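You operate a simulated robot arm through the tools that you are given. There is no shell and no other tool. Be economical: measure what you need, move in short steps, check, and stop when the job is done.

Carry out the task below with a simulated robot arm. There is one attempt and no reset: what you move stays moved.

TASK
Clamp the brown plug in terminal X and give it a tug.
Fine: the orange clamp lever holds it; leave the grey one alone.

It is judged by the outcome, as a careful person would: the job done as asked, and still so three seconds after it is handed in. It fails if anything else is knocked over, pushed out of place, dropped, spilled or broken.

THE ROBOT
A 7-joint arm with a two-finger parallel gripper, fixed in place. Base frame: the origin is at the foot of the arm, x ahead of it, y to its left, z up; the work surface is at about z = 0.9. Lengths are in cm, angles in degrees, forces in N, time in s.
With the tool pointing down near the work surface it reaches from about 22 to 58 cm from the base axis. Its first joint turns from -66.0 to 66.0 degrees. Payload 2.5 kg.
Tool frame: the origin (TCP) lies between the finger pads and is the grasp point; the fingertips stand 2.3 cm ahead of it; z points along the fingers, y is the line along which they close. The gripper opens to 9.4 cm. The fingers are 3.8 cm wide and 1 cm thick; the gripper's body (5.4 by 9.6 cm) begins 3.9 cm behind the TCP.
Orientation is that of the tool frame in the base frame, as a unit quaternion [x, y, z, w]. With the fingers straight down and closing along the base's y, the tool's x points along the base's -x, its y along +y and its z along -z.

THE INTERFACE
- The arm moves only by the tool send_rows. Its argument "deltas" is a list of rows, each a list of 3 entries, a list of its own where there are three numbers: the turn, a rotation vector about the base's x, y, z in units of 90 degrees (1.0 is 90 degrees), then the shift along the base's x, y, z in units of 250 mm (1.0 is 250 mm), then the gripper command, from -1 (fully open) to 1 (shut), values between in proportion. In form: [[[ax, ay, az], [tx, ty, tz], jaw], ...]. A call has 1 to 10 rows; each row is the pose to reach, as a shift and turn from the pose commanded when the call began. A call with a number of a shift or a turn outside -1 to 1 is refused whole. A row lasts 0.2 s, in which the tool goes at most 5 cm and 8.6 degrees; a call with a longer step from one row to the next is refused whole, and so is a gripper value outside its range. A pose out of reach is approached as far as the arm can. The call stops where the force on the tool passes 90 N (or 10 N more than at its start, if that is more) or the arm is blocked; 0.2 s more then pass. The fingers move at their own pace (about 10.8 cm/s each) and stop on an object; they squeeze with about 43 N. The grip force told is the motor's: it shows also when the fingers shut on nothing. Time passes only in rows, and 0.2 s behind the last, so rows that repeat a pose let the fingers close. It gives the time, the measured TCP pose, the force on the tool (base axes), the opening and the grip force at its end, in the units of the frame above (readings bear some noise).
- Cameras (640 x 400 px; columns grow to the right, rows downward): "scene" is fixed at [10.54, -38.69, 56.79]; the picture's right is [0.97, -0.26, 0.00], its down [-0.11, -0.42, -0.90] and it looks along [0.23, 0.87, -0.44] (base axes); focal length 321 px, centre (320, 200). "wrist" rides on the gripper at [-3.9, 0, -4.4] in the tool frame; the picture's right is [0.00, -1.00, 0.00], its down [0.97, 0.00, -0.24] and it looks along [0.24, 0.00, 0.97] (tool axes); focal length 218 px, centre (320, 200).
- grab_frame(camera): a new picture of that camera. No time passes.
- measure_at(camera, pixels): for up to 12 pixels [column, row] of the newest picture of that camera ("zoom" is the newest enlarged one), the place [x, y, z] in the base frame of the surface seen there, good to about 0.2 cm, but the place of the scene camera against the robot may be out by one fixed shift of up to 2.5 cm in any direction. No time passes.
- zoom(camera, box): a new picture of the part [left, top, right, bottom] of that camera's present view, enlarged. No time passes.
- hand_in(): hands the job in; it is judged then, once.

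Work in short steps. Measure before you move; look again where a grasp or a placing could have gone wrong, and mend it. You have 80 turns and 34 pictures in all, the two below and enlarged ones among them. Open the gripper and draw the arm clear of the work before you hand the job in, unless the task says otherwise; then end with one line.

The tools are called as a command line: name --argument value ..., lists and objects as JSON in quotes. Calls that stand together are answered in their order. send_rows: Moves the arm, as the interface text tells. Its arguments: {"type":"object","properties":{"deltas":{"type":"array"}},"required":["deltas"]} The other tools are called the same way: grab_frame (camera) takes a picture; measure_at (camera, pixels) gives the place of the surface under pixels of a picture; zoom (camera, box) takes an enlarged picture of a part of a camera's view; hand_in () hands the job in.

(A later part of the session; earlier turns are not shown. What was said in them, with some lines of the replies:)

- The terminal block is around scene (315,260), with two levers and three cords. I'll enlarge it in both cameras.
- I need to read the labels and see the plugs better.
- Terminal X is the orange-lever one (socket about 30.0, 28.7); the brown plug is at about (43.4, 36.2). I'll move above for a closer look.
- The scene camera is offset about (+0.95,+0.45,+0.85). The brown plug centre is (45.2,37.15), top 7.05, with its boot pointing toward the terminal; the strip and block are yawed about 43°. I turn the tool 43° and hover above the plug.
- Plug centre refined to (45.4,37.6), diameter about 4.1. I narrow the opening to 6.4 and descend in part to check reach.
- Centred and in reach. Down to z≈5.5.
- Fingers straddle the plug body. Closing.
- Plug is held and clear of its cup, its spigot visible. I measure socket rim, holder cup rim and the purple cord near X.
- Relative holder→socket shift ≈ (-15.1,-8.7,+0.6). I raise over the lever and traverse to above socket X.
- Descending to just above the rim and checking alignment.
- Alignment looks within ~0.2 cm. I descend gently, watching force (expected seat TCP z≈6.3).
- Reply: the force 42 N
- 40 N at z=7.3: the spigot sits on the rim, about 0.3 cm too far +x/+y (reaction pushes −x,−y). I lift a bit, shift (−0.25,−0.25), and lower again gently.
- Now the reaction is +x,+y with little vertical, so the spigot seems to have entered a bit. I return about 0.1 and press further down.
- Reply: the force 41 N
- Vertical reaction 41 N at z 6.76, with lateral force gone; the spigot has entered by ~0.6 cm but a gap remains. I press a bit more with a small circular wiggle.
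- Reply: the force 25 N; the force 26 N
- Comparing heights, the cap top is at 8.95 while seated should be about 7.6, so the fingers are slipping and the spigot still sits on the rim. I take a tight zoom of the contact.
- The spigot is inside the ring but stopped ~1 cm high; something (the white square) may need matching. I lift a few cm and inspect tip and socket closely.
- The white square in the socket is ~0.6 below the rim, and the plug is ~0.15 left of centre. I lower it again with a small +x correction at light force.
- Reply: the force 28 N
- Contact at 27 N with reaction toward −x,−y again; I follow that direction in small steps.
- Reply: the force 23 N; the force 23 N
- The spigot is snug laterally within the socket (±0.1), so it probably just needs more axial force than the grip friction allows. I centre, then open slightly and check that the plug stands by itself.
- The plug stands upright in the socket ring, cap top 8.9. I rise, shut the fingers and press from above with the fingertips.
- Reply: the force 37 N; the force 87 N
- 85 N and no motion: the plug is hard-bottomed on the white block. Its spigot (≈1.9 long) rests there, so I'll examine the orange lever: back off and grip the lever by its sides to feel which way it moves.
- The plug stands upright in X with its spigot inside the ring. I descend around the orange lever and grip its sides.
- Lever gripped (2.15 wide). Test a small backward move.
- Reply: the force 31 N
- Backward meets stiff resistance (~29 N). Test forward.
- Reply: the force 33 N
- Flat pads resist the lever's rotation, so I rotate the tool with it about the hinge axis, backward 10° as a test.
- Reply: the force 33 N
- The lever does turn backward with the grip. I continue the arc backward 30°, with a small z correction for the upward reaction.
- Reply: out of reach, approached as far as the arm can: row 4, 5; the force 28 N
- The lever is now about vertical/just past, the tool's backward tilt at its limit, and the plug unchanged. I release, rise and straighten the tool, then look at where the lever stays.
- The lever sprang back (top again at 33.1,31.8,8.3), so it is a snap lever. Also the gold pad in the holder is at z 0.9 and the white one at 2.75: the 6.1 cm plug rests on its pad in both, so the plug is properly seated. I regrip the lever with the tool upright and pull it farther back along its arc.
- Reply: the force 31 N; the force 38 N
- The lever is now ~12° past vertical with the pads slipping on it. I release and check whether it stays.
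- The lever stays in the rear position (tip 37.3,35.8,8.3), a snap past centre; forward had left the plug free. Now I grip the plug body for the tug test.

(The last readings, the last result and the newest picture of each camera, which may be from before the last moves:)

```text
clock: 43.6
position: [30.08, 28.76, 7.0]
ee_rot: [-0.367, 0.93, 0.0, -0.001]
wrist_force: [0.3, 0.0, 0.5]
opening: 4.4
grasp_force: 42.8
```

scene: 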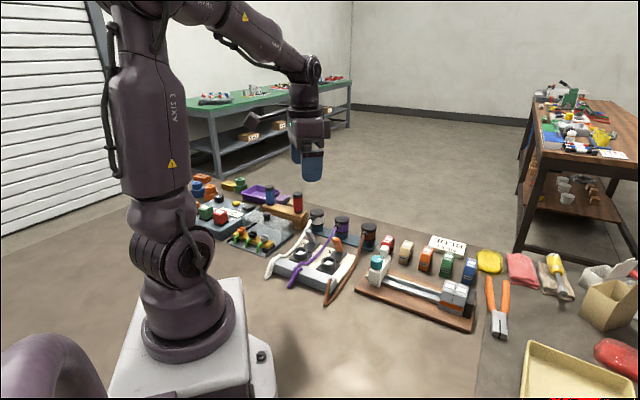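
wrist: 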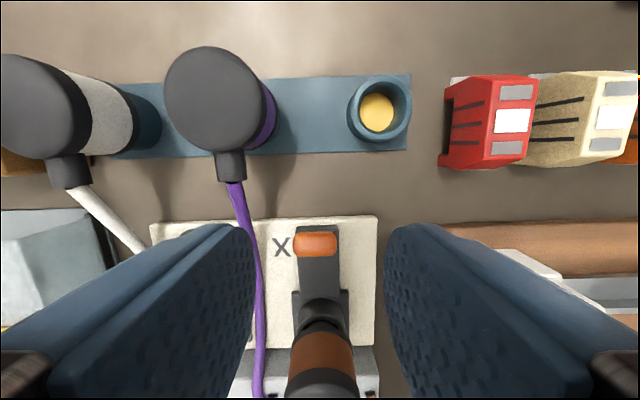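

Gripped with no side load. Gentle upward tug.

send_rows --deltas '[[[0, 0, 0], [0, 0, 0.005], 1], [[0, 0, 0], [0, 0, 0.01], 1], [[0, 0, 0], [0, 0, 0.01], 1]]'

```text
clock: 44.4
position: [30.07, 28.77, 7.32]
ee_rot: [-0.367, 0.93, 0.0, 0.0]
wrist_force: [-0.2, 0.1, -1.8]
opening: 4.37
grasp_force: 43.3
```

It rose 0.3 cm with almost no force. I check a bit more before concluding.

send_rows --deltas '[[[0, 0, 0], [0, 0, 0.006], 1], [[0, 0, 0], [0, 0, 0.012], 1], [[0, 0, 0], [0, 0, 0.012], 1]]'

```text
clock: 45.2
position: [30.16, 28.79, 7.68]
ee_rot: [-0.367, 0.93, 0.0, 0.0]
wrist_force: [0.2, 0.0, -1.2]
opening: 4.38
grasp_force: 42.9
```

The plug is free, so the rear lever position is "open" and the forward one "clamped"; the plug was blocked earlier because the clamp was closed. With it open now, I lower the plug and see if it goes deeper.

send_rows --deltas '[[[0, 0, 0], [0, 0, -0.02], 1], [[0, 0, 0], [0, 0, -0.035], 1], [[0, 0, 0], [0, 0, -0.045], 1], [[0, 0, 0], [0, 0, -0.045], 1]]'

```text
clock: 46.2
position: [30.05, 28.8, 6.46]
ee_rot: [-0.367, 0.93, -0.001, -0.001]
wrist_force: [0.1, -0.1, -1.6]
opening: 4.38
grasp_force: 42.9
```

Past the old stop (7.0) with no force — it goes deeper now. Continuing gently.

send_rows --deltas '[[[0, 0, 0], [0, 0, -0.01], 1], [[0, 0, 0], [0, 0, -0.02], 1], [[0, 0, 0], [0, 0, -0.03], 1], [[0, 0, 0], [0, 0, -0.03], 1]]'

```text
clock: 47.2
position: [30.05, 28.72, 5.91]
ee_rot: [-0.367, 0.93, 0.0, 0.001]
wrist_force: [-1.7, 0.0, 4.6]
opening: 4.39
grasp_force: 42.9
```

send_rows --deltas '[[[0, 0, 0], [0, 0, -0.006], 1], [[0, 0, 0], [0, 0, -0.01], 1], [[0, 0, 0], [0, 0, -0.01], 1]]'

```text
clock: 48.0
position: [30.15, 28.77, 5.85]
ee_rot: [-0.366, 0.931, 0.0, 0.001]
wrist_force: [-10.8, -11.5, 45.2]
opening: 4.4
grasp_force: 42.8
```

Solidly seated (45 N at z 5.86, about 1.1 cm deeper than before). Now release, rise, and go behind the lever with fingers shut.

send_rows --deltas '[[[0, 0, 0], [0, 0, 0.01], 1], [[0, 0, 0], [0, 0, 0.01], -0.25], [[0, 0, 0], [0, 0, 0.01], -0.25], [[0, 0, 0], [0, 0, 0.12], -0.25], [[0, 0, 0], [0, 0, 0.24], -0.25], [[0, 0, 0], [0, 0, 0.36], -0.25], [[0, 0, 0], [0, 0, 0.36], 1], [[0, 0, 0], [0.1, 0.092, 0.36], 1], [[0, 0, 0], [0.2, 0.184, 0.36], 1], [[0, 0, 0], [0.3, 0.276, 0.36], 1]]'

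send_rows --deltas '[[[0, 0, 0], [0.092, 0.086, 0], 1], [[0, 0, 0], [0.092, 0.086, -0.1], 1], [[0, 0, 0], [0.092, 0.086, -0.2], 1], [[0, 0, 0], [0.092, 0.086, -0.23], 1], [[0, 0, 0], [0.092, 0.086, -0.23], 1]]'

```text
clock: 50.2
position: [37.59, 35.7, 14.74]
ee_rot: [-0.366, 0.931, 0.0, -0.001]
wrist_force: [0.0, -0.6, 0.1]
opening: 0.01
grasp_force: 42.3
```

```text
clock: 51.4
position: [39.84, 37.71, 8.85]
ee_rot: [-0.367, 0.93, 0.0, 0.0]
wrist_force: [0.0, 0.3, 0.1]
opening: 0.0
grasp_force: 42.3
```

Push the lever forward toward the socket.

send_rows --deltas '[[[0, 0, 0], [-0.0292, -0.0273, 0], 1], [[0, 0, 0], [-0.0584, -0.0546, 0], 1], [[0, 0, 0], [-0.0876, -0.082, 0], 1], [[0, 0, 0], [-0.117, -0.109, 0], 1], [[0, 0, 0], [-0.117, -0.109, 0], 1]]'

```text
clock: 52.6
position: [37.2, 35.3, 9.2]
ee_rot: [-0.366, 0.931, 0.0, 0.003]
wrist_force: [5.2, -1.0, 35.2]
opening: 0.0
grasp_force: 41.9
```

Upward drag as the lever rises along its arc; I continue forward while raising slightly.

send_rows --deltas '[[[0, 0, 0], [-0.015, -0.014, 0.015], 1], [[0, 0, 0], [-0.03, -0.028, 0.018], 1], [[0, 0, 0], [-0.045, -0.042, 0.018], 1], [[0, 0, 0], [-0.06, -0.056, 0.018], 1], [[0, 0, 0], [-0.06, -0.056, 0.018], 1]]'

```text
clock: 53.8
position: [35.39, 33.72, 9.33]
ee_rot: [-0.366, 0.931, 0.0, 0.0]
wrist_force: [0.8, 0.0, -0.6]
opening: 0.0
grasp_force: 42.8
```

No load now, so it likely snapped forward. Rise and check.

send_rows --deltas '[[[0, 0, 0], [0.02, 0.02, 0.06], 1], [[0, 0, 0], [0.02, 0.02, 0.13], 1], [[0, 0, 0], [0.02, 0.02, 0.19], -0.2], [[0, 0, 0], [0.02, 0.02, 0.19], -0.2]]'

grab_frame --camera "wrist"

```text
clock: 54.8
position: [35.98, 34.09, 14.11]
ee_rot: [-0.366, 0.93, 0.0, -0.001]
wrist_force: [0.1, 0.1, 0.6]
opening: 5.66
grasp_force: 0.0
```

```text
1 pictures are left
```

wrist: 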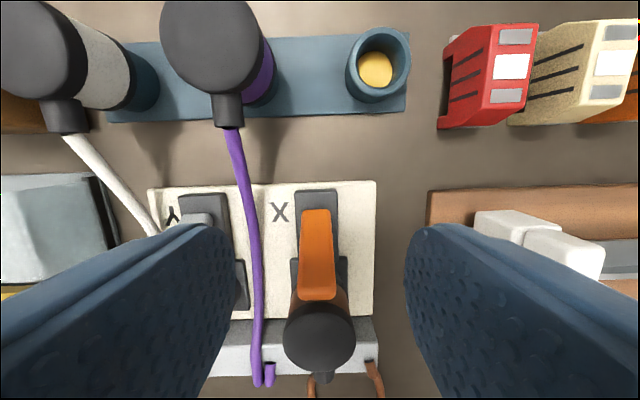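

measure_at --camera "wrist" --pixels '[[318, 214], [318, 255], [318, 290], [320, 340], [300, 340], [345, 340]]'

```text
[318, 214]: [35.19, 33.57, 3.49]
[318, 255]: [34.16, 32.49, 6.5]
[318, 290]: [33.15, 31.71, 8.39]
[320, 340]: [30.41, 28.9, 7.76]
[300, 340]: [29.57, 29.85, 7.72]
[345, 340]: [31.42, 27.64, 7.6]
```

Lever is forward again (tip 33.15,31.7,8.4) and the plug top is at 7.7 (seated). Now the tug: grip the plug.

send_rows --deltas '[[[0, 0, 0], [-0.08, -0.072, 0], -0.25], [[0, 0, 0], [-0.16, -0.145, 0], -0.25], [[0, 0, 0], [-0.235, -0.217, 0], -0.25], [[0, 0, 0], [-0.235, -0.217, 0], -0.25], [[0, 0, 0], [-0.235, -0.217, -0.12], -0.25], [[0, 0, 0], [-0.235, -0.217, -0.23], -0.25], [[0, 0, 0], [-0.235, -0.217, -0.31], -0.25], [[0, 0, 0], [-0.235, -0.217, -0.31], -0.25]]'

send_rows --deltas '[[[0, 0, 0], [0, 0, 0], 0.2], [[0, 0, 0], [0, 0, 0], 1], [[0, 0, 0], [0, 0, 0], 1], [[0, 0, 0], [0, 0, 0], 1]]'

send_rows --deltas '[[[0, 0, 0], [0, 0, 0.005], 1], [[0, 0, 0], [0, 0, 0.01], 1], [[0, 0, 0], [0, 0, 0.01], 1]]'

```text
clock: 56.6
position: [30.02, 28.84, 6.24]
ee_rot: [-0.366, 0.93, -0.001, 0.0]
wrist_force: [-0.2, -1.0, -0.3]
opening: 5.87
grasp_force: 0.0
```

```text
clock: 57.6
position: [30.13, 28.79, 6.23]
ee_rot: [-0.367, 0.93, -0.002, -0.001]
wrist_force: [8.2, -6.5, -2.4]
opening: 4.38
grasp_force: 43.0
```

```text
clock: 58.4
position: [30.03, 28.73, 6.52]
ee_rot: [-0.367, 0.93, 0.0, -0.002]
wrist_force: [12.4, 2.0, -32.0]
opening: 4.41
grasp_force: 42.7
```

The clamp resists with 32 N now — it's held. I ease off, release, and rise.

send_rows --deltas '[[[0, 0, 0], [0, 0, -0.008], 1], [[0, 0, 0], [0, 0, -0.008], 0.2], [[0, 0, 0], [0, 0, -0.008], -0.25], [[0, 0, 0], [0, 0, -0.008], -0.25], [[0, 0, 0], [0, 0, 0.1], -0.25], [[0, 0, 0], [0, 0, 0.22], -0.25], [[0, 0, 0], [0, 0, 0.34], -0.25], [[0, 0, 0], [0.1, 0.09, 0.42], -0.25], [[0, 0, 0], [0.2, 0.18, 0.46], -0.25], [[0, 0, 0], [0.23, 0.215, 0.46], -0.25]]'

grab_frame --camera "wrist"

```text
clock: 60.6
position: [35.68, 34.36, 18.03]
ee_rot: [-0.366, 0.931, 0.0, 0.0]
wrist_force: [-0.6, 0.4, 0.9]
opening: 5.87
grasp_force: 0.0
```

```text
0 pictures are left
```

wrist: 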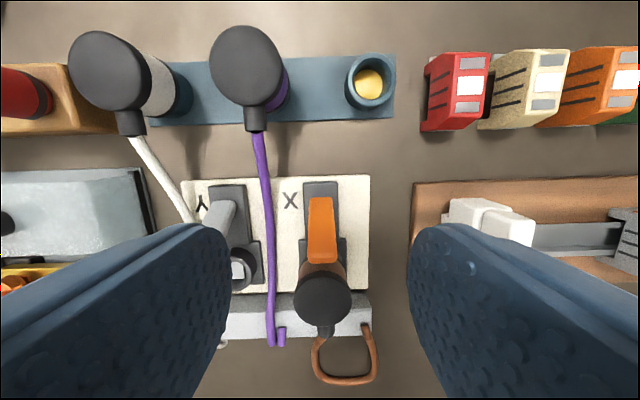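

measure_at --camera "wrist" --pixels '[[322, 300], [310, 300], [335, 300], [322, 285], [320, 258], [320, 203], [245, 65], [105, 70]]'

```text
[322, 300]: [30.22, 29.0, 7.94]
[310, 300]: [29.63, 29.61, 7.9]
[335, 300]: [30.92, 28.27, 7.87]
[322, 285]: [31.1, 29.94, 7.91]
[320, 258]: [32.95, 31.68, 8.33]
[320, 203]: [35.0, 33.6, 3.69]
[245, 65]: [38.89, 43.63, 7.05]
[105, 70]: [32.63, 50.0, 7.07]
```

The plug top reads 7.9, lever forward, other plugs unmoved. To be sure it is fully home after the tug, I press lightly on the cap with shut fingers.

send_rows --deltas '[[[0, 0, 0], [-0.1, -0.09, 0], 1], [[0, 0, 0], [-0.2, -0.18, 0], 1], [[0, 0, 0], [-0.23, -0.215, 0], 1], [[0, 0, 0], [-0.23, -0.215, -0.12], 1], [[0, 0, 0], [-0.23, -0.215, -0.22], 1], [[0, 0, 0], [-0.23, -0.215, -0.29], 1], [[0, 0, 0], [-0.23, -0.215, -0.31], 1], [[0, 0, 0], [-0.23, -0.215, -0.32], 1], [[0, 0, 0], [-0.23, -0.215, -0.32], 1]]'

```text
clock: 62.6
position: [30.01, 28.72, 10.1]
ee_rot: [-0.367, 0.93, -0.001, 0.0]
wrist_force: [-2.6, -3.3, 15.9]
opening: 0.03
grasp_force: 42.7
```

send_rows --deltas '[[[0, 0, 0], [0, 0, -0.008], 1], [[0, 0, 0], [0, 0, -0.008], 1]]'

send_rows --deltas '[[[0, 0, 0], [0, 0, 0.1], 1], [[0, 0, 0], [0, 0, 0.22], 1], [[0, 0, 0], [0, 0, 0.36], 1], [[0, 0, 0], [0, 0, 0.5], -1], [[0, 0, 0], [-0.1, -0.1, 0.6], -1], [[0, 0, 0], [-0.2, -0.2, 0.7], -1], [[0, 0, 0], [-0.2, -0.2, 0.7], -1]]'

```text
clock: 63.2
position: [30.04, 28.83, 10.03]
ee_rot: [-0.367, 0.93, 0.001, 0.001]
wrist_force: [-3.9, -2.5, 25.3]
opening: 0.01
grasp_force: 42.7
```

```text
clock: 64.8
position: [24.96, 23.82, 27.5]
ee_rot: [-0.366, 0.931, 0.001, 0.0]
wrist_force: [-0.2, -0.1, -0.1]
opening: 9.4
grasp_force: 0.0
```

The plug is seated, the lever is clamped, the tug held at 32 N, and the arm is clear with the gripper open. Handing in.

hand_in

```text
The job is handed in.
```

The brown plug is seated in terminal X with the orange lever clamped on it. It held against a tug of about 32 N, and I did not touch the grey lever.
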